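You operate a simulated robot arm through the tools that you are given. There is no shell and no other tool. Be economical: measure what you need, move in short steps, check, and stop when the job is done.

You are at the controls of a simulated two-armed robot. One attempt, no reset.

## Task
Run the door up, reset the limit slider and run it down to stop at the yellow mark.
Fine: hold the pendant while you press; stay out of the doorway while it moves; switch off at the end.

The check looks at the end state, three seconds after you hand in, the way a careful person would. Anything else that was tipped, shoved, dropped, spilled or broken makes it a failure.

## Robot
Two 7-joint arms with two-finger parallel grippers on one trunk, on a base that drives. Base frame: it is fixed to the floor where the robot stands at the start and does not move with it; the origin is under the middle of the robot, x ahead of it, y to its left, z up. Readings come in mm, degrees, newtons and seconds.
The left shoulder is at the start at [70, 134, 1276], the right one opposite. With the tool pointing down near the work surface each hand reaches from about 100 to 620 mm from the robot's upright axis, wherever it stands, measured 20 degrees to its own side. Places, roughly: open button [500, 0, 1000]; door panel [700, 2500, 2500]; limit slider [700, -300, 700]; close button [500, 0, 900]; door switch [600, 100, 1200]; wheel bolt [600, -300, 1000]; door stop button [600, -100, 1100]; drive lever [600, -300, 1200]. Payload 1.57 kg a hand.
The tool frame of a hand sits at the grasp point between the pads (the TCP): z along the fingers, y along the line on which they close. The tips reach 30 mm beyond it. The gripper opens to 80 mm. The fingers are 17 mm wide and 12 mm thick; the gripper's body (40 by 82 mm) begins 80 mm behind the TCP.
Orientation is that of the tool frame in the base frame, as a unit quaternion [x, y, z, w]. With the fingers straight down and closing along the base's y, the tool's x points along the base's -x, its y along +y and its z along -z.

## Interface
- The arms move only by the tool move_arm. It takes "left_series", "right_series" or both (then of equal length, played together; a hand with none holds still); each is a list of rows, each a list of 7 numbers: the turn, a rotation vector about the tool's x, y, z in degrees, then the shift along the tool's x, y, z in mm, then the gripper command, from -1 (shut) to 1 (fully open), values between in proportion. In form: [[wx, wy, wz, x, y, z, claw], ...]. A call has 1 to 12 rows; each row is the pose to reach, as a shift and turn from the pose commanded when the call began, along the tool's axes at that moment. Rows are played at 5 a second. More than 50 mm and 8.6 degrees between two rows, or a gripper value outside its range, and nothing of the call is played. A pose out of reach is approached as far as the arm can. The call stops where the force on the tool passes 40 N (or 10 N more than at its start, if that is more) or the arm is blocked; 0.2 s more then pass. Each finger travels about 153 mm/s and halts on what it meets, pressing with about 29 N; the grip force reading is that of the motor and also rises with nothing between the fingers. The clock runs only during rows and for 0.2 s after the last one: add rows that repeat a pose to give the fingers time. It gives the time, the measured TCP pose, the force on the tool (base axes), the opening and the grip force at its end, in the units of the frame above (readings bear some noise), and new pictures: "pictures" is both (left out), scene, wrist or none (wrist: the cameras of the hands that moved).
- Cameras (640 x 400 px; columns grow to the right, rows downward): "scene" is now at [141, -15.2, 1518.1]; the picture's right is [-0.15, -0.99, 0.00], its down [-0.45, 0.07, -0.89] and it looks along [0.88, -0.14, -0.45] (base axes); focal length 214 px, centre (320, 200). "left" rides on the left gripper at [72, 7, -122] in its tool frame; the picture's right is [-0.09, 1.00, 0.00], its down [-0.84, -0.08, -0.54] and it looks along [-0.54, -0.05, 0.84] (tool axes); focal length 238 px, centre (320, 200). "right" rides on the right gripper at [72, -7, -122] in its tool frame; the picture's right is [0.09, 1.00, 0.00], its down [-0.84, 0.08, -0.54] and it looks along [-0.54, 0.05, 0.84] (tool axes); focal length 238 px, centre (320, 200).
- raise_lower(by): slides the trunk up (or, below 0, down) by that many mm; the arms and the scene camera ride with it, the base frame stays. It gives what a move gives, with no picture.
- drive_base(legs): drives the robot by 1 to 6 legs, each [ahead, left, turn to the left] in mm, mm and degrees, along the robot's own axes; the way and the turn of a leg run together, so that a leg with both is an arc; at most 1500 mm and 180 degrees a leg. The arms and the cameras ride along, it lands a little off, and it stops where it bumps. It gives what a move gives, and a new picture of the scene camera.
- turn_head(pan, tilt): turns the head with the scene camera to pan (to the left, within 86 degrees either way) and tilt (down, from -29 to 69), counted from straight ahead of the robot. It gives what a move gives, and a new picture of the scene camera.
- probe_pixels(camera, pixels): for up to 12 pixels [column, row] of the newest picture of that camera ("zoom" is the newest enlarged one), the place [x, y, z] in the base frame of the surface seen there, good to about 2 mm. It takes no simulated time.
- enlarge(camera, box): a new picture of the part [left, top, right, bottom] of that camera's present view, enlarged. It takes no simulated time.
- hand_in(): hands the job in; it is judged then, once.

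Go step by step. Measure first, check grasps and placings, and put right what went wrong. The budget is 80 turns and 170 pictures, counting those below and the enlarged ones. Unless the task says otherwise, let go and move clear before handing in, and close with one line.

The tools are called after "Request:" as name(argument=value, ...) on one line, values as JSON. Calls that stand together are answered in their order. move_arm: Moves the arms, as the interface text tells. Its arguments: {"type":"object","properties":{"left_series":{"type":"array"},"right_series":{"type":"array"},"pictures":{"type":"string","enum":["both","scene","wrist","none"]}},"required":[]} The other tools are called the same way: raise_lower (by) slides the trunk up or down; drive_base (legs) drives the base; turn_head (pan, tilt) turns the head that bears the scene camera; probe_pixels (camera, pixels) gives the place of the surface under pixels of a picture; enlarge (camera, box) takes an enlarged picture of a part of a camera's view; hand_in () hands the job in.

At the start:

```text
clock: 0.0
left_tcp_pos: [321.9, 76.1, 1424.9]
left_tool_rot: [0.0, 1.0, 0.0, 0.0]
left_ft_force: [0.1, -1.0, 0.1]
left_opening: 80.0
left_grasp_force: 0.1
right_tcp_pos: [389.6, -176.4, 1386.3]
right_tool_rot: [0.001, 1.0, 0.0, 0.002]
right_ft_force: [-0.8, -1.4, 0.2]
right_opening: 79.9
right_grasp_force: 0.1
trunk travel left (down, up): [-850.0, 90.0]
robot x, y, heading: [0.8, -0.3, 0.1]
head pan, tilt: [-8.9, 26.8]
```

scene: 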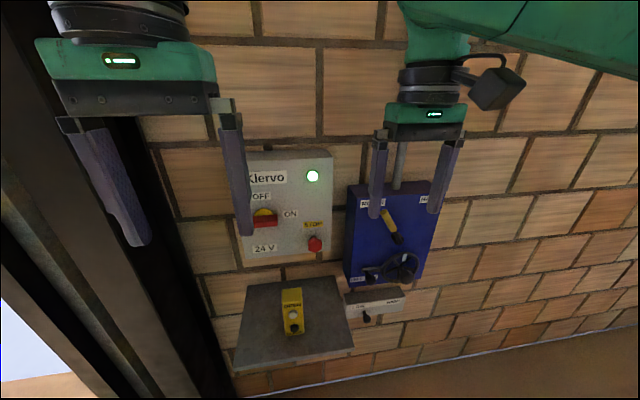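
right: 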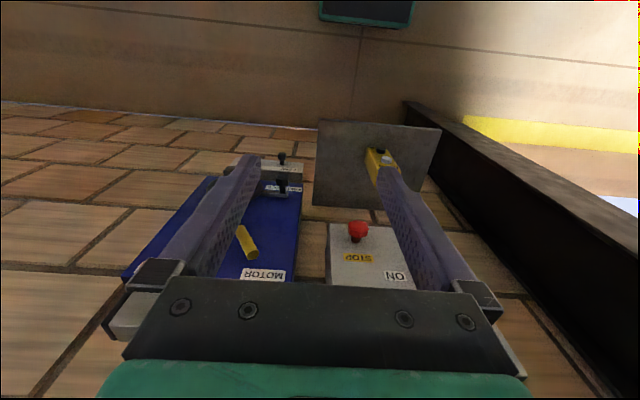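
left: 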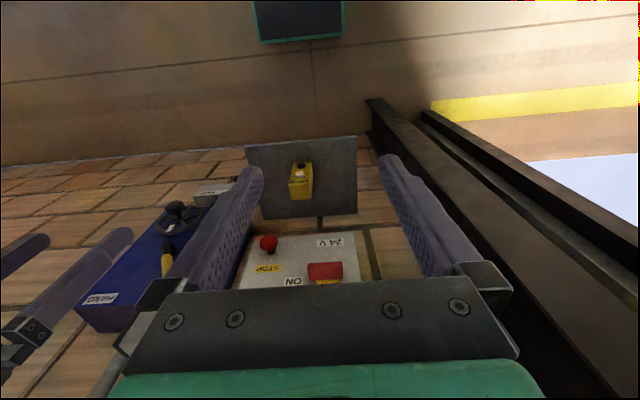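

The scene shows a Klervo control box (switch at ~265,217), a blue motor box with lever and wheel (~395,235), a limit slider (~370,310) and a yellow pendant on a shelf (~292,312). I'll look closer and measure.

Request:
enlarge(camera="scene", box=[220, 140, 460, 290])

Request:
enlarge(camera="scene", box=[230, 260, 430, 385])

Request:
probe_pixels(camera="scene", pixels=[[265, 217], [314, 243], [385, 215], [398, 240], [404, 268], [366, 318], [375, 300], [292, 300], [293, 318], [240, 370], [350, 345], [313, 176]])

Request:
turn_head(pan=70, tilt=0)

```text
2.67 times, centred on (340, 215) of scene
```

zoom: 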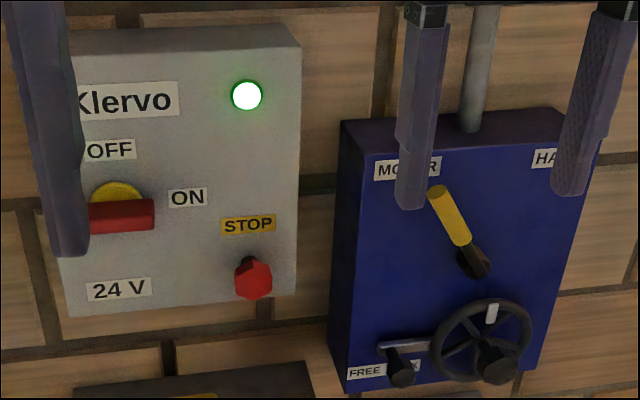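

```text
3.20 times, centred on (330, 322) of scene
```

zoom: 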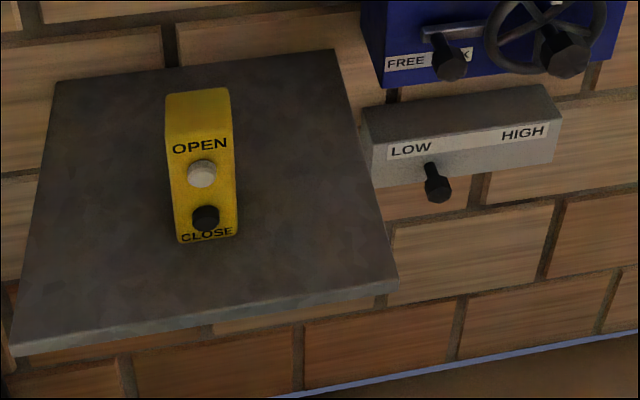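

```text
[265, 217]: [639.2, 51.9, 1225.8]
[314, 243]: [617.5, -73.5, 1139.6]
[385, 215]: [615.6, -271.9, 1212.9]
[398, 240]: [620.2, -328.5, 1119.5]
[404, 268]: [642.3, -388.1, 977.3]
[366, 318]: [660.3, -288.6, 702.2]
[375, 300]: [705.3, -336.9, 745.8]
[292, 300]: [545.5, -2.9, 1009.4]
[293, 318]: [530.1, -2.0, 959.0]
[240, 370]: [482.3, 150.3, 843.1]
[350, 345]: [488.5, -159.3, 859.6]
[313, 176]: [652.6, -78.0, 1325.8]
```

```text
clock: 1.5
left_tcp_pos: [321.4, 74.3, 1425.0]
left_tool_rot: [0.0, 1.0, 0.0, 0.001]
left_ft_force: [0.1, 0.8, -0.3]
left_opening: 80.2
left_grasp_force: 0.1
right_tcp_pos: [390.3, -177.1, 1386.3]
right_tool_rot: [0.001, 1.0, 0.0, -0.001]
right_ft_force: [-0.8, 0.8, 0.0]
right_opening: 79.8
right_grasp_force: 0.1
trunk travel left (down, up): [-850.0, 90.0]
robot x, y, heading: [-4.4, 1.8, -0.0]
head pan, tilt: [70.0, 0.0]
```

scene: 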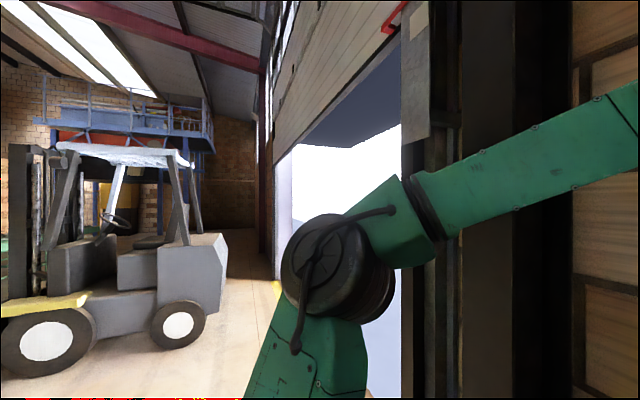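

The door is to the left, partly up. I'll look up along it for the yellow mark.

Request:
turn_head(pan=60, tilt=-25)

Request:
turn_head(pan=50, tilt=10)

```text
clock: 2.4
left_tcp_pos: [321.4, 74.8, 1424.0]
left_tool_rot: [0.001, 1.0, 0.0, 0.0]
left_ft_force: [-0.1, 0.2, -0.6]
left_opening: 80.3
left_grasp_force: 0.1
right_tcp_pos: [390.5, -175.8, 1387.0]
right_tool_rot: [0.001, 1.0, 0.0, 0.001]
right_ft_force: [-0.4, -0.1, 0.2]
right_opening: 80.0
right_grasp_force: 0.1
trunk travel left (down, up): [-850.0, 90.0]
robot x, y, heading: [-1.9, -1.7, -0.1]
head pan, tilt: [60.0, -25.0]
```

scene: 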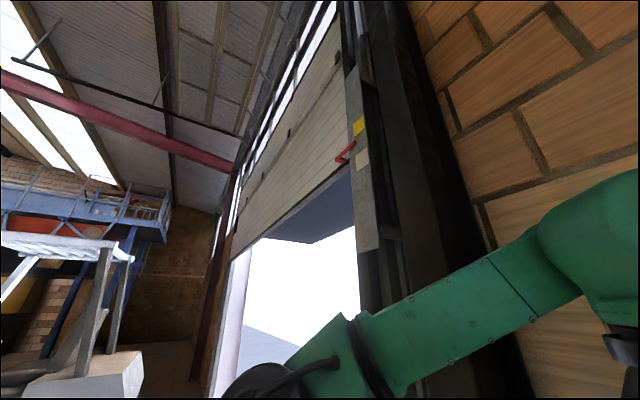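

```text
clock: 3.4
left_tcp_pos: [321.4, 74.7, 1423.6]
left_tool_rot: [0.0, 1.0, -0.001, 0.0]
left_ft_force: [-1.0, -0.5, -0.7]
left_opening: 79.8
left_grasp_force: 0.1
right_tcp_pos: [389.1, -177.3, 1386.5]
right_tool_rot: [0.001, 1.0, 0.001, 0.001]
right_ft_force: [0.4, 0.1, -0.4]
right_opening: 80.2
right_grasp_force: 0.0
trunk travel left (down, up): [-850.0, 90.0]
robot x, y, heading: [4.3, 3.5, 0.0]
head pan, tilt: [50.0, 10.0]
```

scene: 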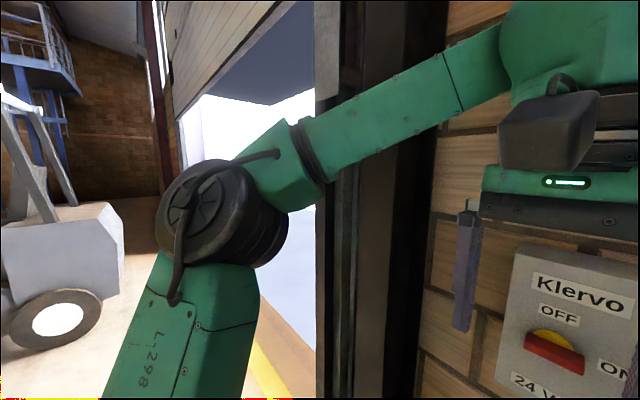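

Yellow mark and a red pointer on the door edge appeared near (358,125)/(345,152) in the first view. I'll go back and measure it.

Request:
turn_head(pan=55, tilt=-25)

Request:
enlarge(camera="scene", box=[240, 50, 400, 250])

```text
clock: 4.4
left_tcp_pos: [321.9, 75.7, 1424.0]
left_tool_rot: [0.001, 1.0, 0.0, 0.0]
left_ft_force: [-0.4, 0.1, 0.0]
left_opening: 79.9
left_grasp_force: 0.0
right_tcp_pos: [389.9, -175.3, 1386.7]
right_tool_rot: [0.001, 1.0, 0.0, 0.0]
right_ft_force: [-1.0, 0.5, -0.3]
right_opening: 80.0
right_grasp_force: 0.2
trunk travel left (down, up): [-850.0, 90.0]
robot x, y, heading: [-0.0, 0.9, -0.1]
head pan, tilt: [55.0, -25.0]
```

scene: 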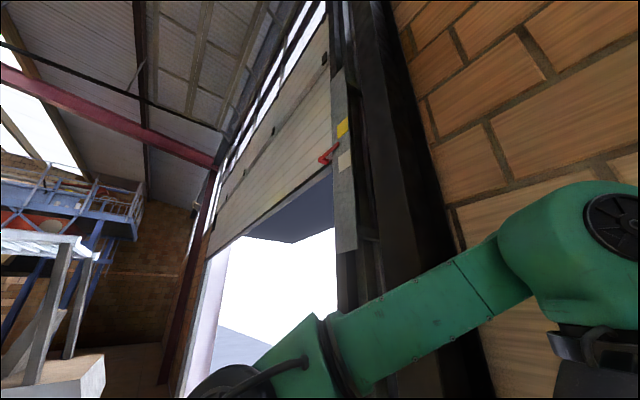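

```text
2.00 times, centred on (320, 150) of scene
```

zoom: 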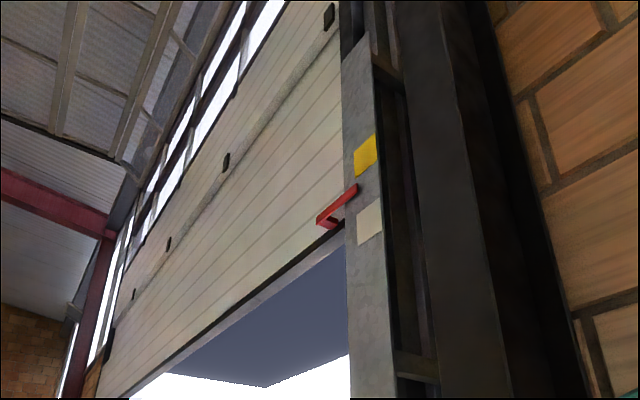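

Request:
probe_pixels(camera="zoom", pixels=[[365, 140], [365, 155], [360, 172], [322, 223], [353, 190], [355, 187], [370, 212], [368, 235], [340, 232], [362, 45]])

Request:
enlarge(camera="scene", box=[304, 100, 368, 180])

Request:
turn_head(pan=-10, tilt=35)

```text
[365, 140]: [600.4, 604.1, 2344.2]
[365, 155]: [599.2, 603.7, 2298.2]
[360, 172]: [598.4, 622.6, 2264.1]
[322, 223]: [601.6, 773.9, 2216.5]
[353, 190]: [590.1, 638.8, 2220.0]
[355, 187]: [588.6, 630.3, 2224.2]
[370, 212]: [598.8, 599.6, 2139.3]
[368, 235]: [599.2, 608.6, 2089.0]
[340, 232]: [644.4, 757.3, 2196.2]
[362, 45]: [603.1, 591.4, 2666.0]
```

```text
5.00 times, centred on (336, 140) of scene
```

zoom: 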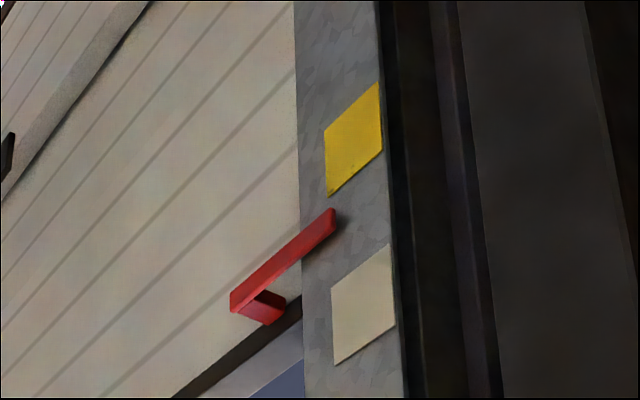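

```text
clock: 5.8
left_tcp_pos: [320.8, 75.1, 1423.4]
left_tool_rot: [-0.001, 1.0, 0.0, 0.001]
left_ft_force: [-0.3, -0.9, -0.4]
left_opening: 80.0
left_grasp_force: 0.1
right_tcp_pos: [389.4, -176.3, 1387.2]
right_tool_rot: [0.0, 1.0, 0.0, 0.001]
right_ft_force: [-0.2, -0.3, -0.4]
right_opening: 80.2
right_grasp_force: 0.1
trunk travel left (down, up): [-850.0, 90.0]
robot x, y, heading: [0.8, -0.3, -0.1]
head pan, tilt: [-10.0, 35.0]
```

scene: 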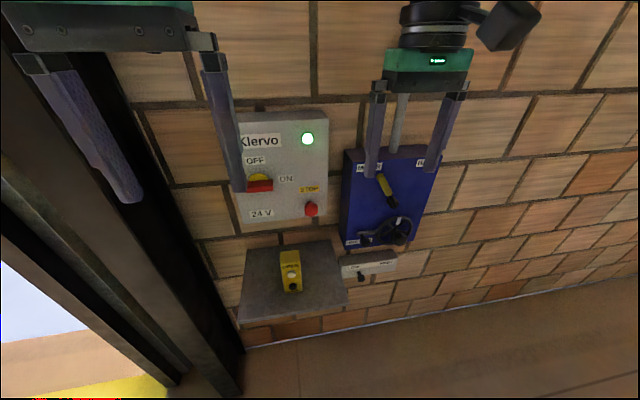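

Pointer is at z≈2220, yellow mark centre ≈2305. Now details of the controls.

Request:
enlarge(camera="scene", box=[325, 140, 453, 220])

Request:
enlarge(camera="scene", box=[330, 205, 426, 285])

Request:
probe_pixels(camera="zoom", pixels=[[210, 220], [285, 110], [420, 220], [440, 130], [100, 390], [400, 340], [180, 470], [205, 490], [215, 500], [230, 140], [160, 170], [420, 370]])

Request:
enlarge(camera="scene", box=[230, 100, 350, 220])

```text
5.00 times, centred on (389, 180) of scene
```

zoom: 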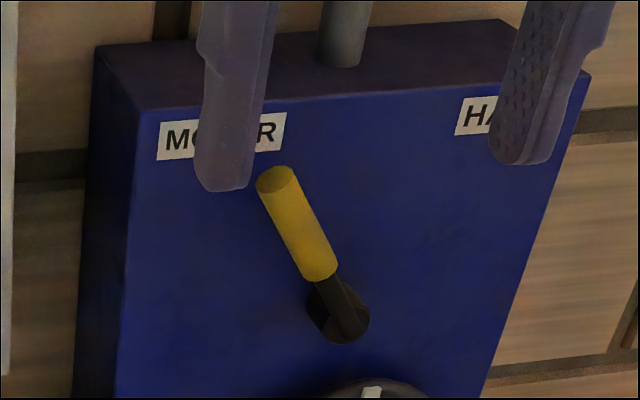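

```text
5.00 times, centred on (378, 245) of scene
```

zoom: 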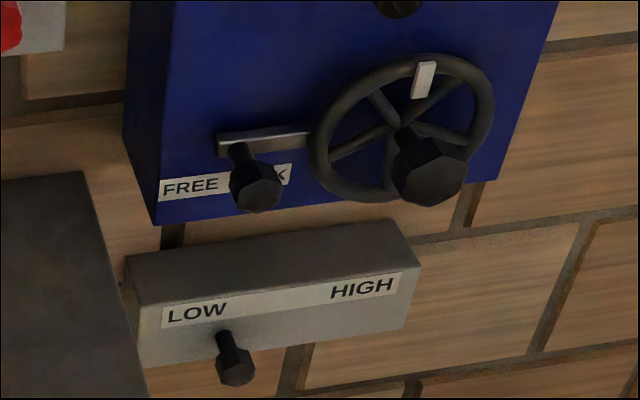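

```text
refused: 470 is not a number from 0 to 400
```

```text
3.33 times, centred on (290, 160) of scene
```

zoom: 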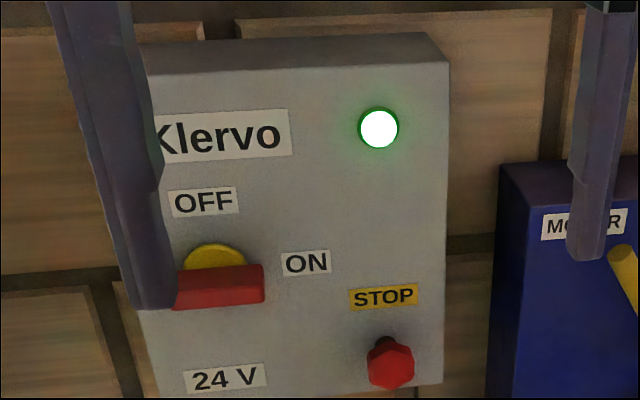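

Switch is ON, LED lit, lever at MOTOR. I need the bolt state and pendant geometry; enlarging the pendant and the bolt.

Request:
enlarge(camera="scene", box=[258, 230, 322, 310])

Request:
probe_pixels(camera="scene", pixels=[[290, 251], [284, 254], [297, 255], [291, 266], [292, 275], [293, 287], [285, 290], [300, 288], [284, 293], [301, 292], [281, 270], [310, 300]])

Request:
probe_pixels(camera="scene", pixels=[[381, 240], [378, 234], [375, 242], [390, 232], [361, 278], [375, 272], [376, 266], [355, 265], [353, 240], [362, 243], [385, 244], [399, 230]])

Request:
enlarge(camera="right", box=[200, 130, 340, 220])

```text
5.00 times, centred on (290, 270) of scene
```

zoom: 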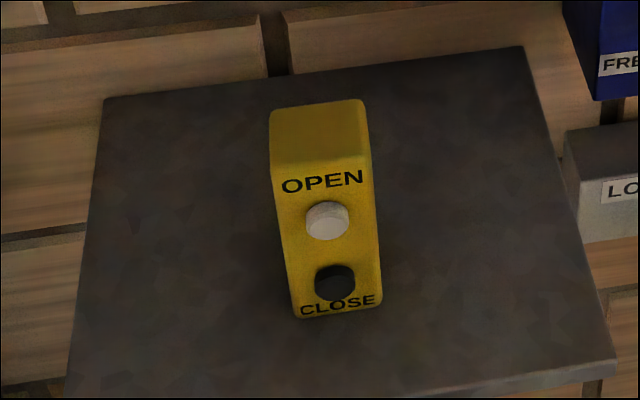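

```text
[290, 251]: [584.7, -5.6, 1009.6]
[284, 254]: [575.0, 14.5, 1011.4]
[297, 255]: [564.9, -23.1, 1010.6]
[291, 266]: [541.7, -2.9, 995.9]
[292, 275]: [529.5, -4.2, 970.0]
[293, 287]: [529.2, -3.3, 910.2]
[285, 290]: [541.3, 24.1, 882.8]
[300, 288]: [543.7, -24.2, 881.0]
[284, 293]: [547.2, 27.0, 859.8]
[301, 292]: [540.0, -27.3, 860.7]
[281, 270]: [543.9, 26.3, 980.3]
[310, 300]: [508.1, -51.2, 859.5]
```

```text
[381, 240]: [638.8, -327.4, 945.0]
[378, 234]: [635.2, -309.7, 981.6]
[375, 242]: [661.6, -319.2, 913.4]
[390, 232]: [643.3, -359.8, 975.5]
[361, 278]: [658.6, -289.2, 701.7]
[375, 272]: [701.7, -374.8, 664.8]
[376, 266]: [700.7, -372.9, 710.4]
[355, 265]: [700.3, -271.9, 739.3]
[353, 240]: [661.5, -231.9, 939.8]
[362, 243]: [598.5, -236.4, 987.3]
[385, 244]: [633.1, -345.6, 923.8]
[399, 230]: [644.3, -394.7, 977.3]
```

```text
4.44 times, centred on (270, 175) of right
```

zoom: 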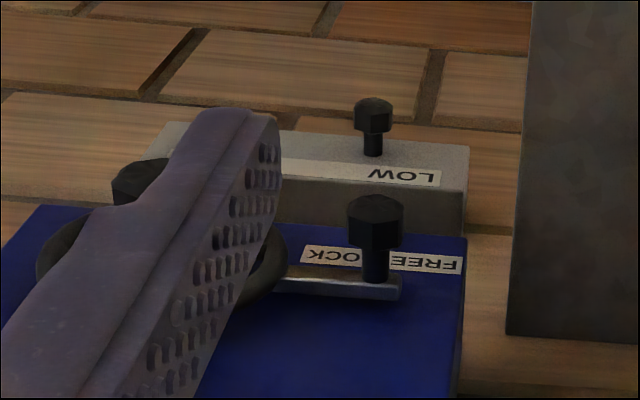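

The bolt knob's position relative to FREE/LOCK is unclear from above. I'll lower the trunk for a more frontal view.

Request:
raise_lower(by=-300)

Request:
turn_head(pan=-20, tilt=20)

Request:
enlarge(camera="scene", box=[260, 120, 460, 320])

```text
clock: 8.8
left_tcp_pos: [320.6, 74.2, 1123.6]
left_tool_rot: [0.001, 1.0, 0.0, 0.0]
left_ft_force: [-0.1, 0.0, -0.1]
left_opening: 79.8
left_grasp_force: 0.1
right_tcp_pos: [389.2, -176.2, 1086.8]
right_tool_rot: [0.001, 1.0, 0.0, 0.001]
right_ft_force: [1.2, -0.3, -0.3]
right_opening: 80.0
right_grasp_force: 0.2
trunk travel left (down, up): [-550.0, 390.0]
robot x, y, heading: [-2.0, -2.4, 0.1]
head pan, tilt: [-10.0, 35.0]
```

```text
clock: 9.6
left_tcp_pos: [321.2, 75.8, 1122.4]
left_tool_rot: [0.0, 1.0, 0.0, 0.001]
left_ft_force: [-0.5, -0.2, 0.1]
left_opening: 80.0
left_grasp_force: 0.1
right_tcp_pos: [390.4, -175.9, 1085.3]
right_tool_rot: [0.001, 1.0, 0.0, 0.001]
right_ft_force: [-0.6, 0.3, 0.5]
right_opening: 79.9
right_grasp_force: 0.1
trunk travel left (down, up): [-550.0, 390.0]
robot x, y, heading: [-3.3, 3.7, -0.0]
head pan, tilt: [-20.0, 20.0]
```

scene: 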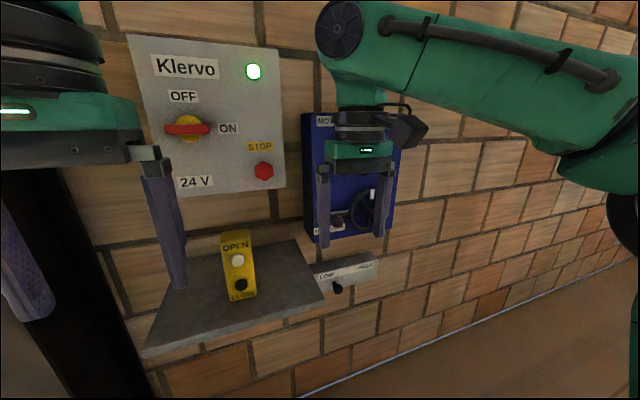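

```text
2.00 times, centred on (360, 220) of scene
```

zoom: 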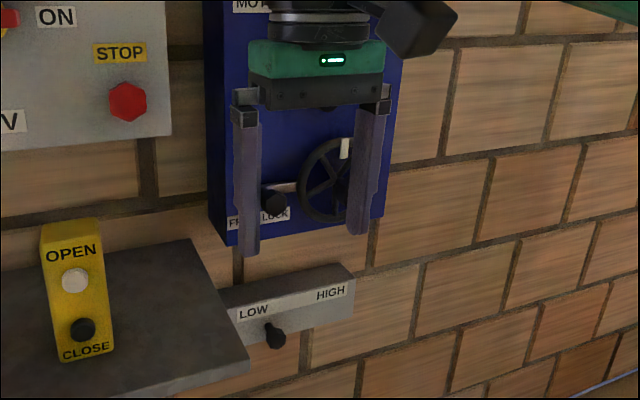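

Bolt sits at LOCK-side/near wheel; the motor lever is at MOTOR. I'll first bring the left hand out to the left, pointing forward with closed fingers, and raise the right hand clear.

Request:
move_arm(left_series=[[0, -8.18, 0, -7, 11, 5, 0.5], [0, -16.36, 0, -14, 22, 11, 0], [0, -24.5, 0, -21, 34, 16, -0.5], [0, -32.7, 0, -28, 45, 22, -1], [0, -40.9, 0, -35, 56, 27, -1], [0, -49.1, 0, -42, 68, 33, -1], [0, -57.3, 0, -49, 79, 38, -1], [0, -65.4, 0, -56, 90, 44, -1], [0, -73.6, 0, -63, 102, 49, -1], [0, -81.8, 0, -70, 113, 55, -1], [0, -90, 0, -80, 125, 60, -1], [0, -90, 0, -80, 125, 60, -1]], pictures="both")

```text
clock: 12.2
left_tcp_pos: [431.7, 200.7, 1075.0]
left_tool_rot: [-0.003, 0.72, 0.005, 0.694]
left_ft_force: [-0.1, -0.3, -0.9]
left_opening: 0.0
left_grasp_force: 21.0
left hand out of reach, approached as far as the arm can: row 10, 11, 12
right_tcp_pos: [390.2, -175.6, 1085.8]
right_tool_rot: [0.001, 1.0, 0.0, 0.0]
right_ft_force: [0.3, -0.5, 0.3]
right_opening: 80.0
right_grasp_force: 0.0
trunk travel left (down, up): [-550.0, 390.0]
robot x, y, heading: [-0.5, -1.0, 0.2]
head pan, tilt: [-20.0, 20.0]
```

scene: 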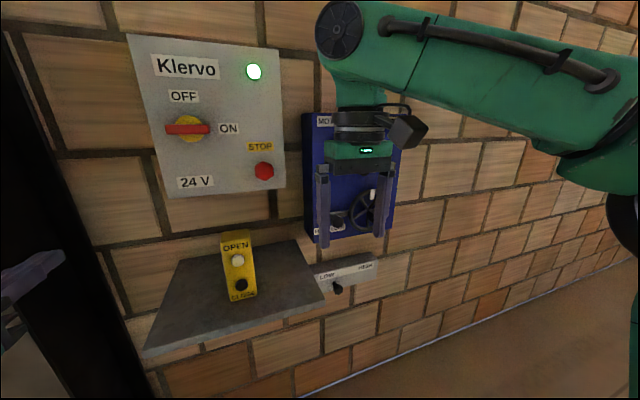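
left: 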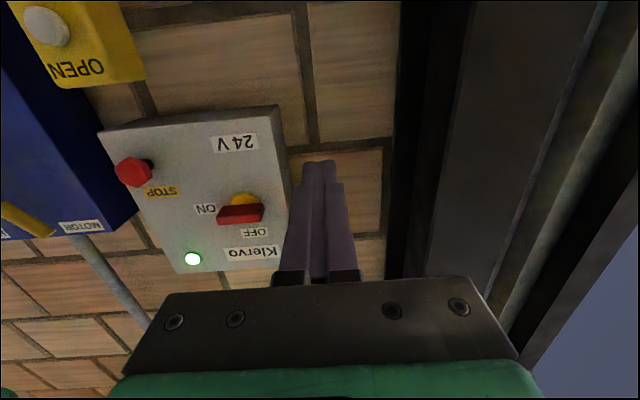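

The left hand points forward near (432,201,1075). Now the right hand goes above the pendant.

Request:
move_arm(right_series=[[0, 0, 0, -29, 29, 0, 1], [0, 0, 0, -58, 58, 0, 1], [0, 0, 0, -87, 88, 0, 1], [0, 0, 0, -116, 117, 0, 1], [0, 0, 0, -145, 147, 0, 1], [0, 0, 0, -174, 176, 0, 1], [0, 0, 0, -174, 176, 0, 1]])

```text
clock: 13.8
left_tcp_pos: [431.9, 199.8, 1074.9]
left_tool_rot: [-0.003, 0.721, 0.005, 0.693]
left_ft_force: [0.1, -1.0, -1.0]
left_opening: 0.0
left_grasp_force: 21.0
right_tcp_pos: [440.3, -124.4, 1028.5]
right_tool_rot: [0.001, 1.0, 0.001, 0.001]
right_ft_force: [-0.3, 0.6, 0.0]
right_opening: 80.1
right_grasp_force: 0.1
right hand out of reach, approached as far as the arm can: row 1, 2, 3, 4, 5, 6, 7
trunk travel left (down, up): [-550.0, 390.0]
robot x, y, heading: [0.9, -2.8, -0.2]
head pan, tilt: [-20.0, 20.0]
```

scene: 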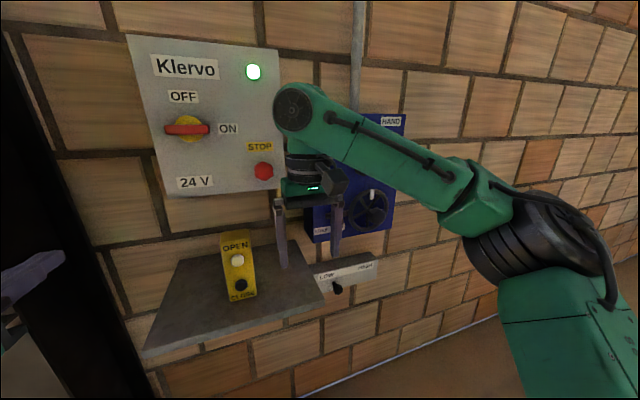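
right: 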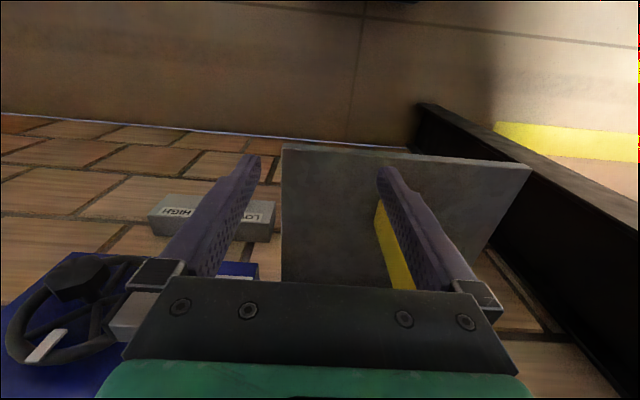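

The right hand ran out of reach because the trunk is too low for a downward pose. I'll raise the trunk 200 and retry.

Request:
raise_lower(by=200)

Request:
move_arm(right_series=[[0, 0, 0, -25, 25, 16, 1], [0, 0, 0, -50, 50, 34, 1], [0, 0, 0, -75, 75, 51, 1], [0, 0, 0, -100, 100, 68, 1], [0, 0, 0, -124, 124, 85, 1], [0, 0, 0, -124, 124, 115, 1], [0, 0, 0, -124, 124, 145, 1], [0, 0, 0, -124, 124, 145, 1]])

```text
clock: 15.9
left_tcp_pos: [431.7, 199.9, 1274.2]
left_tool_rot: [-0.003, 0.721, 0.005, 0.693]
left_ft_force: [-0.4, 0.1, -0.5]
left_opening: 0.0
left_grasp_force: 21.0
right_tcp_pos: [440.8, -123.4, 1228.5]
right_tool_rot: [0.001, 1.0, 0.001, 0.0]
right_ft_force: [-0.6, -0.5, -1.0]
right_opening: 80.0
right_grasp_force: 0.0
trunk travel left (down, up): [-750.0, 190.0]
robot x, y, heading: [-0.2, -1.9, -0.0]
head pan, tilt: [-20.0, 20.0]
```

```text
clock: 17.7
left_tcp_pos: [431.8, 199.2, 1275.1]
left_tool_rot: [-0.003, 0.72, 0.004, 0.694]
left_ft_force: [0.3, 1.3, 1.0]
left_opening: 0.0
left_grasp_force: 21.8
right_tcp_pos: [480.0, -96.3, 1077.6]
right_tool_rot: [0.001, 1.0, 0.001, 0.002]
right_ft_force: [-0.8, -0.5, 0.8]
right_opening: 80.1
right_grasp_force: 0.1
right hand out of reach, approached as far as the arm can: row 1, 2, 3, 4, 5, 6, 7, 8
trunk travel left (down, up): [-750.0, 190.0]
robot x, y, heading: [1.5, -0.4, 0.0]
head pan, tilt: [-20.0, 20.0]
```

scene: 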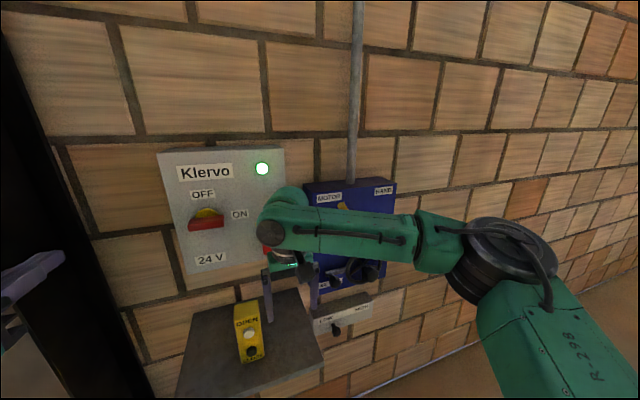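
right: 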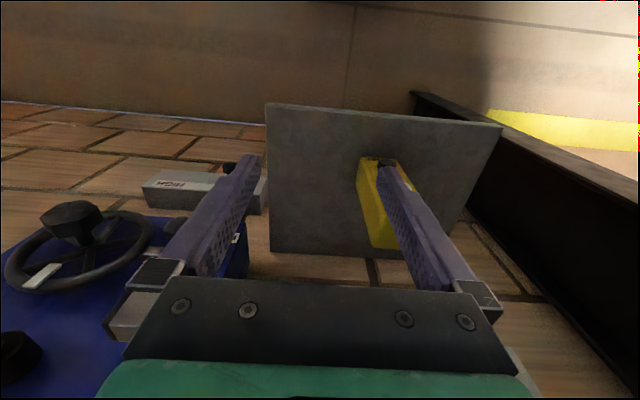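

Still short; the downward reach is best when the hand is well below the shoulder. Raise the trunk 180 and descend from above.

Request:
raise_lower(by=180)

Request:
move_arm(right_series=[[0, 0, 0, 0, 20, 40, 1], [0, 0, 0, 0, 40, 80, 1], [0, 0, 0, -10, 60, 120, 1], [0, 0, 0, -30, 80, 160, 1], [0, 0, 0, -50, 96, 190, 1], [0, 0, 0, -67, 96, 200, 1], [0, 0, 0, -83, 96, 207, 1], [0, 0, 0, -83, 96, 207, 1]])

```text
clock: 19.7
left_tcp_pos: [430.9, 200.5, 1455.0]
left_tool_rot: [-0.003, 0.72, 0.004, 0.694]
left_ft_force: [0.3, 0.7, 0.4]
left_opening: 0.2
left_grasp_force: 21.4
right_tcp_pos: [479.4, -95.6, 1257.1]
right_tool_rot: [0.001, 1.0, 0.001, 0.001]
right_ft_force: [-0.4, -0.3, 0.4]
right_opening: 79.8
right_grasp_force: 0.1
trunk travel left (down, up): [-930.0, 10.0]
robot x, y, heading: [1.7, -0.6, 0.4]
head pan, tilt: [-20.0, 20.0]
```

```text
clock: 21.5
left_tcp_pos: [431.9, 199.1, 1455.4]
left_tool_rot: [-0.003, 0.721, 0.005, 0.693]
left_ft_force: [-1.1, 0.3, -0.6]
left_opening: 0.0
left_grasp_force: 21.4
right_tcp_pos: [463.8, -107.7, 1115.4]
right_tool_rot: [0.0, 1.0, 0.002, 0.002]
right_ft_force: [0.1, -0.2, 0.0]
right_opening: 80.1
right_grasp_force: 0.1
right hand out of reach, approached as far as the arm can: row 1, 2, 3, 4, 5, 6, 7, 8
trunk travel left (down, up): [-930.0, 10.0]
robot x, y, heading: [0.2, 1.9, -0.2]
head pan, tilt: [-20.0, 20.0]
```

scene: 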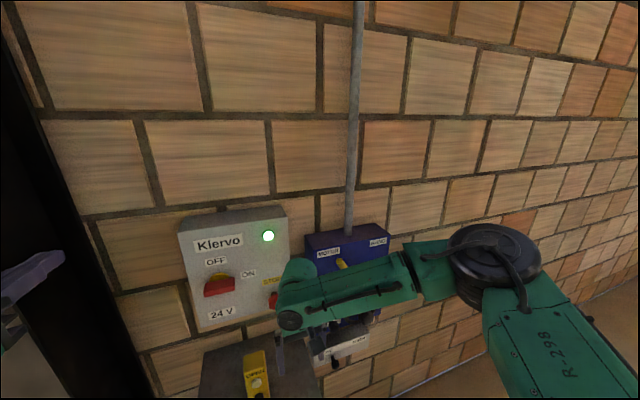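
right: 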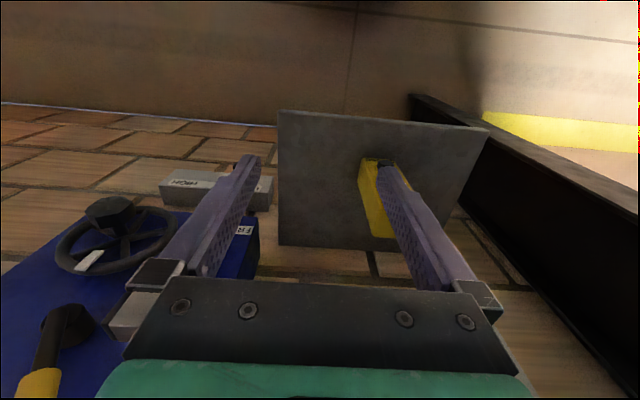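

The right arm can't reach across to the midline. I'll swap roles: left hand will hold the pendant from above, the right one will press, and the base will move ahead and to the right (also farther from the doorway).

Request:
move_arm(left_series=[[0, 8.18, 0, 18, -7, -2, -1], [0, 16.36, 0, 36, -14, -4, -1], [0, 24.5, 0, 54, -22, -6, -1], [0, 32.7, 0, 72, -29, -8, -1], [0, 40.9, 0, 90, -36, -10, -0.6], [0, 49.1, 0, 108, -44, -12, -0.2], [0, 57.3, 0, 126, -51, -14, 0.2], [0, 65.4, 0, 144, -58, -16, 0.6], [0, 73.6, 0, 162, -65, -18, 1], [0, 81.8, 0, 180, -72, -20, 1], [0, 87.5, 0, 200, -80, -20, 1], [0, 87.5, 0, 200, -80, -20, 1]], right_series=[[0, -8.18, 0, 3, -4, -3, 0.5], [0, -16.36, 0, 6, -8, -6, 0], [0, -24.5, 0, 9, -12, -10, -0.5], [0, -32.7, 0, 12, -16, -13, -1], [0, -40.9, 0, 15, -20, -16, -1], [0, -49.1, 0, 18, -24, -19, -1], [0, -57.3, 0, 21, -28, -22, -1], [0, -65.4, 0, 24, -32, -26, -1], [0, -73.6, 0, 27, -36, -29, -1], [0, -81.8, 0, 30, -40, -32, -1], [0, -90, 0, 33, -44, -35, -1], [0, -90, 0, 33, -44, -35, -1]], pictures="scene")

Request:
drive_base(legs=[[80, -120, 0]])

```text
clock: 24.1
left_tcp_pos: [406.0, 119.8, 1255.8]
left_tool_rot: [-0.005, 1.0, 0.001, 0.002]
left_ft_force: [0.0, 1.0, 0.9]
left_opening: 79.9
left_grasp_force: 0.0
right_tcp_pos: [440.4, -172.1, 1179.8]
right_tool_rot: [0.001, 0.706, 0.001, 0.708]
right_ft_force: [-0.2, 0.0, -0.1]
right_opening: 0.0
right_grasp_force: 21.2
right hand out of reach, approached as far as the arm can: row 10, 11, 12
trunk travel left (down, up): [-930.0, 10.0]
robot x, y, heading: [1.6, -4.2, 0.2]
head pan, tilt: [-20.0, 20.0]
```

scene: 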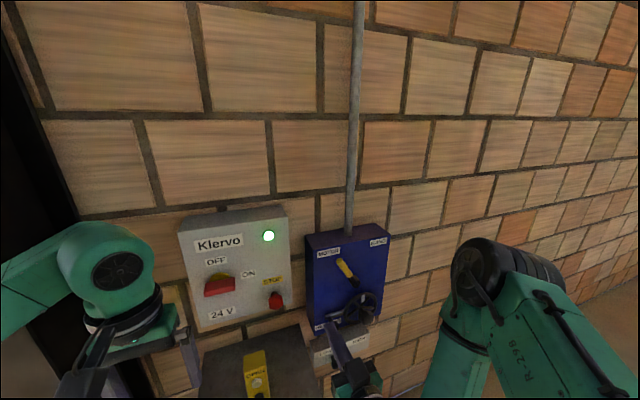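

```text
clock: 25.5
left_tcp_pos: [482.0, 1.0, 1254.7]
left_tool_rot: [-0.005, 1.0, 0.0, 0.004]
left_ft_force: [-0.5, 0.0, 0.0]
left_opening: 80.0
left_grasp_force: 0.0
right_tcp_pos: [516.5, -291.7, 1179.8]
right_tool_rot: [0.0, 0.706, 0.0, 0.708]
right_ft_force: [0.0, 0.7, -0.7]
right_opening: 0.0
right_grasp_force: 21.1
trunk travel left (down, up): [-930.0, 10.0]
robot x, y, heading: [79.4, -124.6, 0.2]
head pan, tilt: [-20.0, 20.0]
```

scene: 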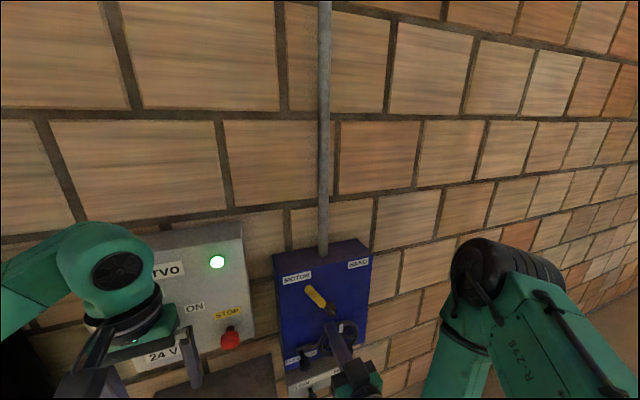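

The drive landed well; left TCP (482,1,1255). Now lower it above the pendant; head tilts down to watch.

Request:
move_arm(left_series=[[0, 0, 0, 0, 0, 40, 1], [0, 0, 0, 0, 0, 80, 1], [0, 0, 0, -10, 0, 120, 1], [0, 0, 0, -30, 0, 150, 1], [0, 0, 0, -50, 0, 175, 1], [0, 0, 0, -70, 0, 195, 1], [0, 0, 0, -82, 0, 200, 1], [0, 0, 0, -82, 0, 200, 1]], pictures="wrist")

Request:
turn_head(pan=0, tilt=40)

```text
clock: 27.3
left_tcp_pos: [567.0, -1.9, 1054.7]
left_tool_rot: [-0.005, 1.0, 0.002, 0.002]
left_ft_force: [0.2, -0.6, 0.5]
left_opening: 80.1
left_grasp_force: 0.0
right_tcp_pos: [519.1, -294.7, 1178.6]
right_tool_rot: [0.001, 0.707, 0.0, 0.707]
right_ft_force: [-0.3, -0.4, -0.7]
right_opening: 0.0
right_grasp_force: 21.3
trunk travel left (down, up): [-930.0, 10.0]
robot x, y, heading: [80.4, -123.5, -0.0]
head pan, tilt: [-20.0, 20.0]
```

left: 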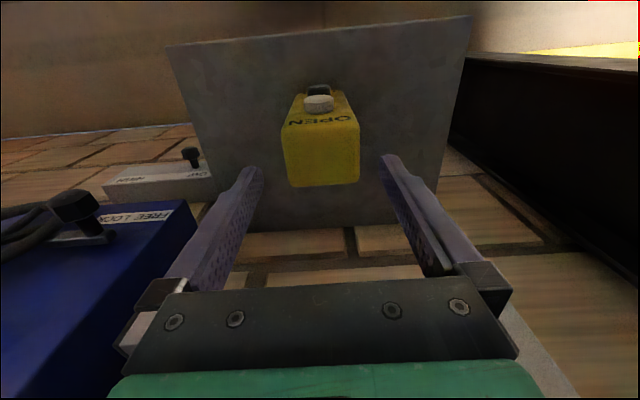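

```text
clock: 28.1
left_tcp_pos: [567.2, -3.5, 1054.1]
left_tool_rot: [-0.005, 1.0, 0.002, 0.003]
left_ft_force: [0.7, 0.2, 0.4]
left_opening: 80.1
left_grasp_force: 0.0
right_tcp_pos: [517.5, -294.0, 1178.0]
right_tool_rot: [0.001, 0.707, 0.0, 0.707]
right_ft_force: [0.2, 0.5, 0.6]
right_opening: 0.0
right_grasp_force: 21.1
trunk travel left (down, up): [-930.0, 10.0]
robot x, y, heading: [77.4, -124.7, -0.2]
head pan, tilt: [0.0, 40.0]
```

scene: 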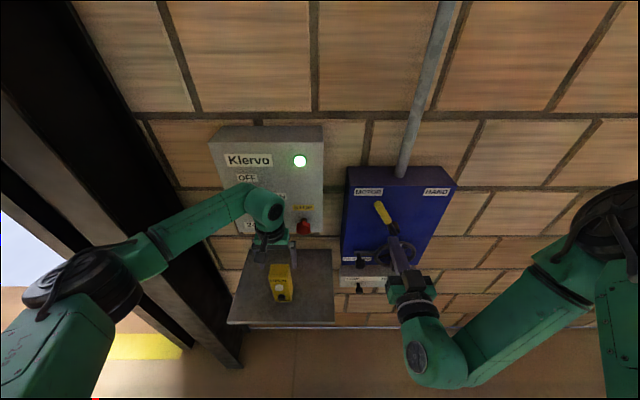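

Left hand is over the pendant. I'll probe its top edges and view the bolt.

Request:
probe_pixels(camera="left", pixels=[[288, 135], [352, 130], [290, 182], [355, 178], [320, 150], [318, 100], [318, 90], [320, 120], [284, 150], [358, 150]])

Request:
enlarge(camera="left", box=[40, 130, 240, 255])

```text
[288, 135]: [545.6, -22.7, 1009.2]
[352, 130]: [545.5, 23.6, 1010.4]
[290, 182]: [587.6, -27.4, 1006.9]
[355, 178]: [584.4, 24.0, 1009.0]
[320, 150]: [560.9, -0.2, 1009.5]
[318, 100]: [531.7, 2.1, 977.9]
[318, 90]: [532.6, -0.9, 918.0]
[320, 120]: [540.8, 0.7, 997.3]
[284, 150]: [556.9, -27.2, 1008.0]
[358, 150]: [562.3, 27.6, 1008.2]
```

```text
3.20 times, centred on (140, 192) of left
```

zoom: 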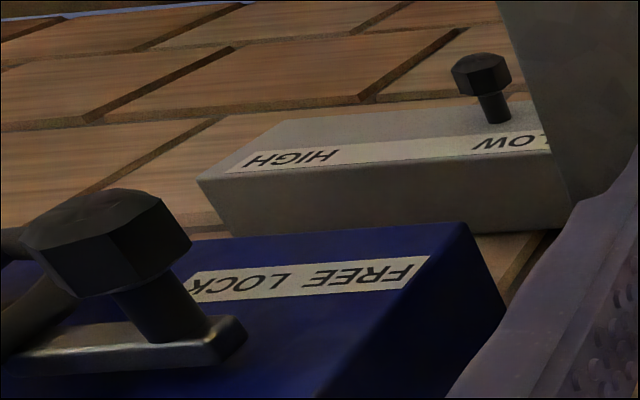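

Bolt is at LOCK (handwheel locked for motor use). Pendant is x 541–587, y ±27, top 1009; lowering and gripping.

Request:
move_arm(left_series=[[0, 0, 0, 1, 2, 25, 1], [0, 0, 0, 2, 3, 50, 1], [0, 0, 0, 2, 3, 66, 1], [0, 0, 0, 2, 3, 68, 0.75], [0, 0, 0, 2, 3, 68, 0.5], [0, 0, 0, 2, 3, 68, 0.3], [0, 0, 0, 2, 3, 68, 0.1], [0, 0, 0, 2, 3, 68, -1], [0, 0, 0, 2, 3, 68, -1]])

```text
clock: 30.1
left_tcp_pos: [559.8, 3.5, 987.6]
left_tool_rot: [-0.005, 1.0, 0.002, 0.004]
left_ft_force: [-0.1, -0.2, -2.8]
left_opening: 58.0
left_grasp_force: 28.4
right_tcp_pos: [513.7, -293.9, 1181.3]
right_tool_rot: [0.001, 0.705, 0.0, 0.709]
right_ft_force: [0.6, -1.1, 0.1]
right_opening: 0.0
right_grasp_force: 21.3
trunk travel left (down, up): [-930.0, 10.0]
robot x, y, heading: [75.8, -119.3, -0.2]
head pan, tilt: [0.0, 40.0]
```

scene: 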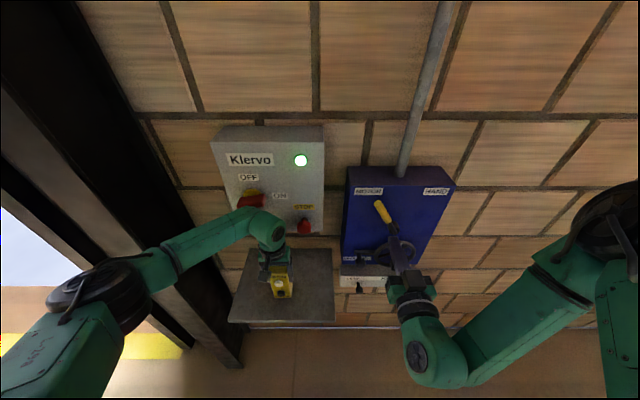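
left: 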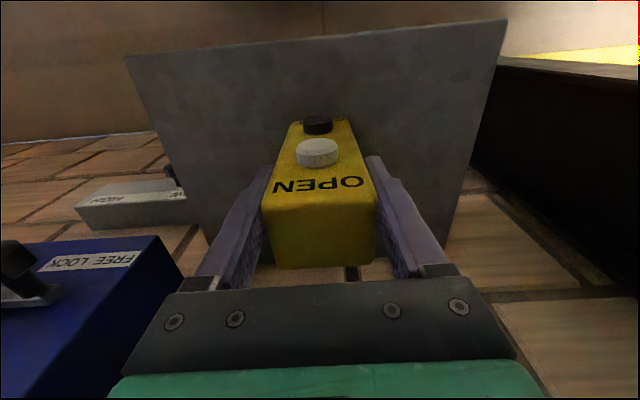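

The pendant is held (58 mm). Now bring the right hand, yawed 30° left, down to the button's height in front of the shelf.

Request:
move_arm(right_series=[[-4, 0, 0, 26, 5, -8, -1], [-8, 0, 0, 52, 11, -16, -1], [-12, 0, 0, 78, 20, -24, -1], [-16, 0, 0, 104, 32, -32, -1], [-20, 0, 0, 130, 46, -40, -1], [-24, 0, 0, 156, 62, -48, -1], [-27, 0, 0, 182, 78, -56, -1], [-30, 0, 0, 209, 94, -64, -1], [-30, 0, 0, 209, 94, -64, -1]])

```text
clock: 32.1
left_tcp_pos: [560.7, 2.4, 990.0]
left_tool_rot: [-0.005, 1.0, 0.001, 0.007]
left_ft_force: [0.2, 0.3, -3.4]
left_opening: 57.7
left_grasp_force: 28.9
right_tcp_pos: [487.6, -257.8, 1152.1]
right_tool_rot: [-0.165, 0.687, 0.165, 0.688]
right_ft_force: [-0.7, 0.2, -0.2]
right_opening: 0.1
right_grasp_force: 21.0
right hand out of reach, approached as far as the arm can: row 1, 2, 3, 4, 5, 6, 7, 8, 9
trunk travel left (down, up): [-930.0, 10.0]
robot x, y, heading: [81.4, -122.2, -0.0]
head pan, tilt: [0.0, 40.0]
```

scene: 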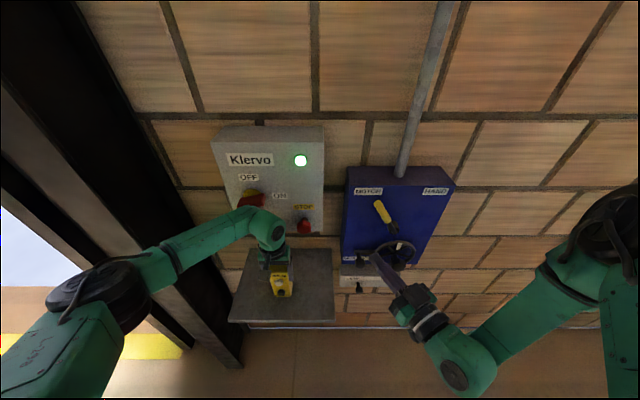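
right: 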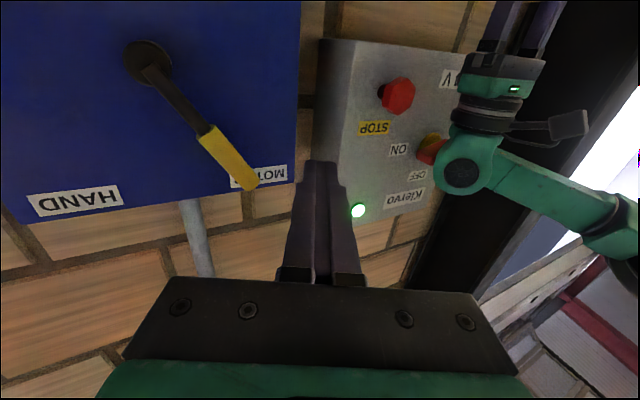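

Pointing level isn't reachable this low; I'll pitch the right hand 30° down and yaw a bit more while lowering it.

Request:
move_arm(right_series=[[-1, 4, 0, 10, 4, 2, -1], [-2, 8, 0, 20, 10, 5, -1], [-4, 12, 0, 35, 20, 8, -1], [-5, 16, 0, 50, 30, 11, -1], [-6, 20, 0, 68, 42, 14, -1], [-7, 24, 0, 86, 54, 17, -1], [-8, 28, 0, 104, 65, 20, -1], [-10, 30, 0, 122, 76, 23, -1], [-10, 30, 0, 122, 76, 23, -1]])

```text
clock: 34.1
left_tcp_pos: [559.8, 1.3, 989.7]
left_tool_rot: [-0.005, 1.0, 0.0, 0.007]
left_ft_force: [-0.7, 0.4, -3.1]
left_opening: 57.6
left_grasp_force: 29.5
right_tcp_pos: [472.1, -196.8, 1065.3]
right_tool_rot: [-0.261, 0.825, 0.174, 0.469]
right_ft_force: [1.0, 0.4, 0.3]
right_opening: 0.1
right_grasp_force: 21.1
right hand out of reach, approached as far as the arm can: row 5, 6, 7, 8, 9
trunk travel left (down, up): [-930.0, 10.0]
robot x, y, heading: [77.0, -122.4, 0.3]
head pan, tilt: [0.0, 40.0]
```

scene: 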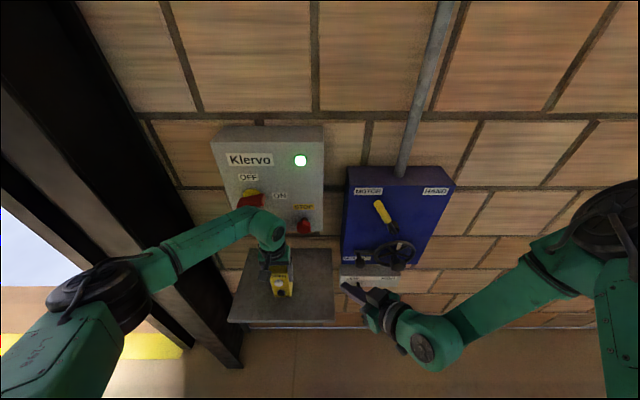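
right: 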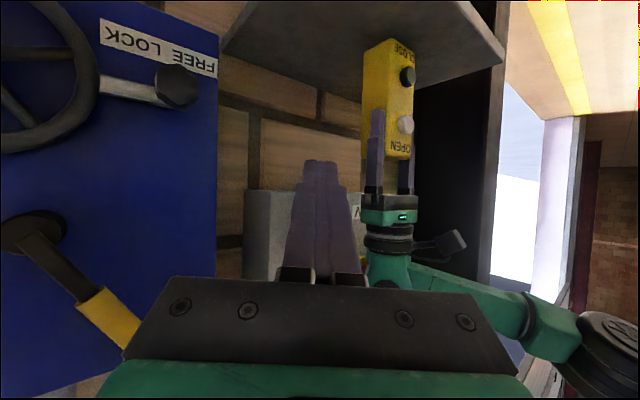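

Bolt and pendant are clearly visible. The limit is elbow folding, so moving further away from the shoulder should work; approach the OPEN button (pre-press, ~20 mm off).

Request:
move_arm(right_series=[[0, 0, 0, 3, 24, 27, -1], [0, 0, 0, 6, 48, 54, -1], [0, 0, 0, 9, 73, 80, -1], [0, 0, 0, 12, 97, 107, -1], [0, 0, 0, 15, 121, 134, -1], [0, 0, 0, 15, 121, 134, -1]])

```text
clock: 35.5
left_tcp_pos: [559.0, 2.5, 988.6]
left_tool_rot: [-0.006, 1.0, 0.001, 0.005]
left_ft_force: [-0.6, -0.6, -3.1]
left_opening: 57.8
left_grasp_force: 29.3
right_tcp_pos: [486.5, -138.6, 1104.6]
right_tool_rot: [-0.26, 0.825, 0.174, 0.47]
right_ft_force: [-0.5, -0.2, -0.6]
right_opening: 0.0
right_grasp_force: 21.7
right hand out of reach, approached as far as the arm can: row 1, 2, 3, 4, 5, 6
trunk travel left (down, up): [-930.0, 10.0]
robot x, y, heading: [81.5, -122.6, -0.3]
head pan, tilt: [0.0, 40.0]
```

scene: 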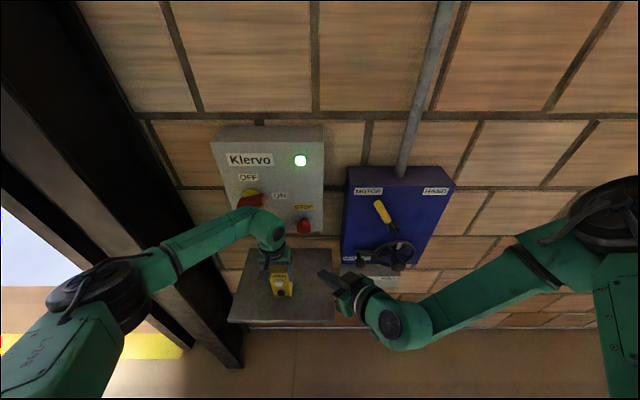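
right: 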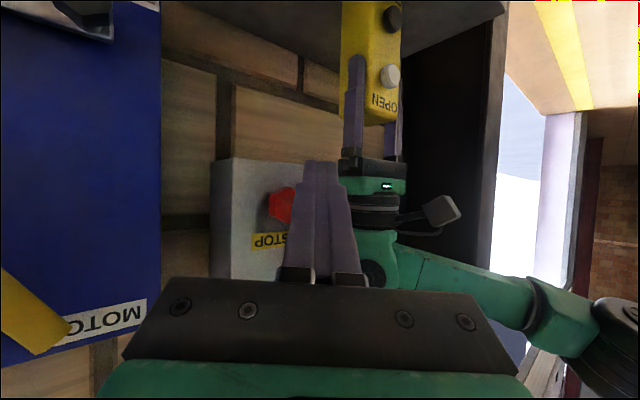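

That pose drifts up; the forearm comes in from the right, so I'll instead point the right hand more to the left (yaw ~65°, pitch ~35°) and press with the finger tip side.

Request:
move_arm(right_series=[[-6, 1.5, -3, 14, 4, 10, -1], [-12, 3, -6.5, 29, 8, 20, -1], [-17, 4.5, -10, 44, 12, 30, -1], [-23, 6, -13, 58, 17, 41, -1], [-23, 6, -13, 60, 31, 63, -1], [-23, 6, -13, 62, 45, 85, -1], [-23, 6, -13, 65, 60, 108, -1], [-23, 6, -13, 67, 75, 130, -1], [-23, 6, -13, 67, 75, 130, -1]])

```text
clock: 37.5
left_tcp_pos: [560.0, 1.7, 989.3]
left_tool_rot: [-0.005, 1.0, 0.001, 0.005]
left_ft_force: [-0.4, -0.1, -4.1]
left_opening: 57.7
left_grasp_force: 29.2
right_tcp_pos: [451.3, -111.5, 1080.7]
right_tool_rot: [-0.448, 0.764, 0.264, 0.383]
right_ft_force: [0.4, 0.2, 0.0]
right_opening: 0.0
right_grasp_force: 21.2
right hand out of reach, approached as far as the arm can: row 1, 2, 3, 4, 5, 6, 7, 8, 9
trunk travel left (down, up): [-930.0, 10.0]
robot x, y, heading: [79.4, -118.6, -0.1]
head pan, tilt: [0.0, 40.0]
```

scene: 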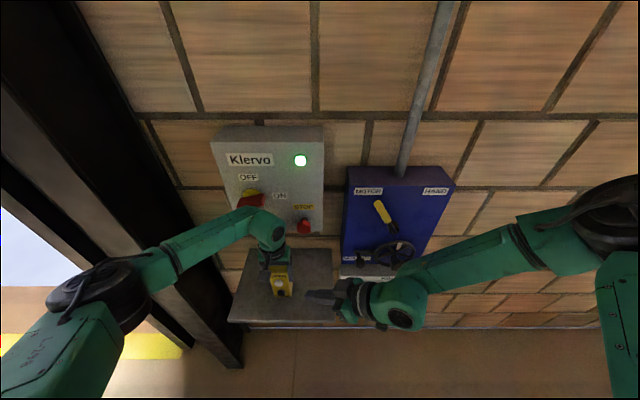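
right: 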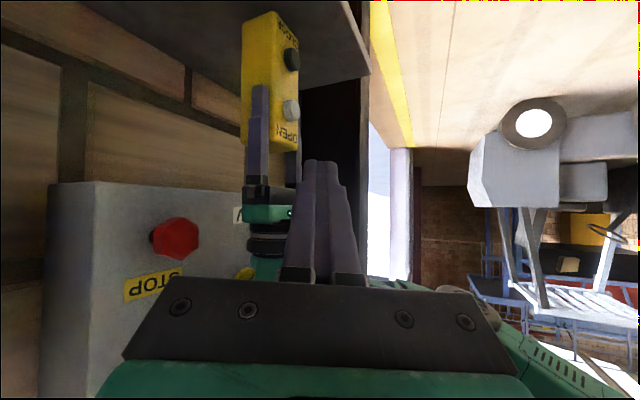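

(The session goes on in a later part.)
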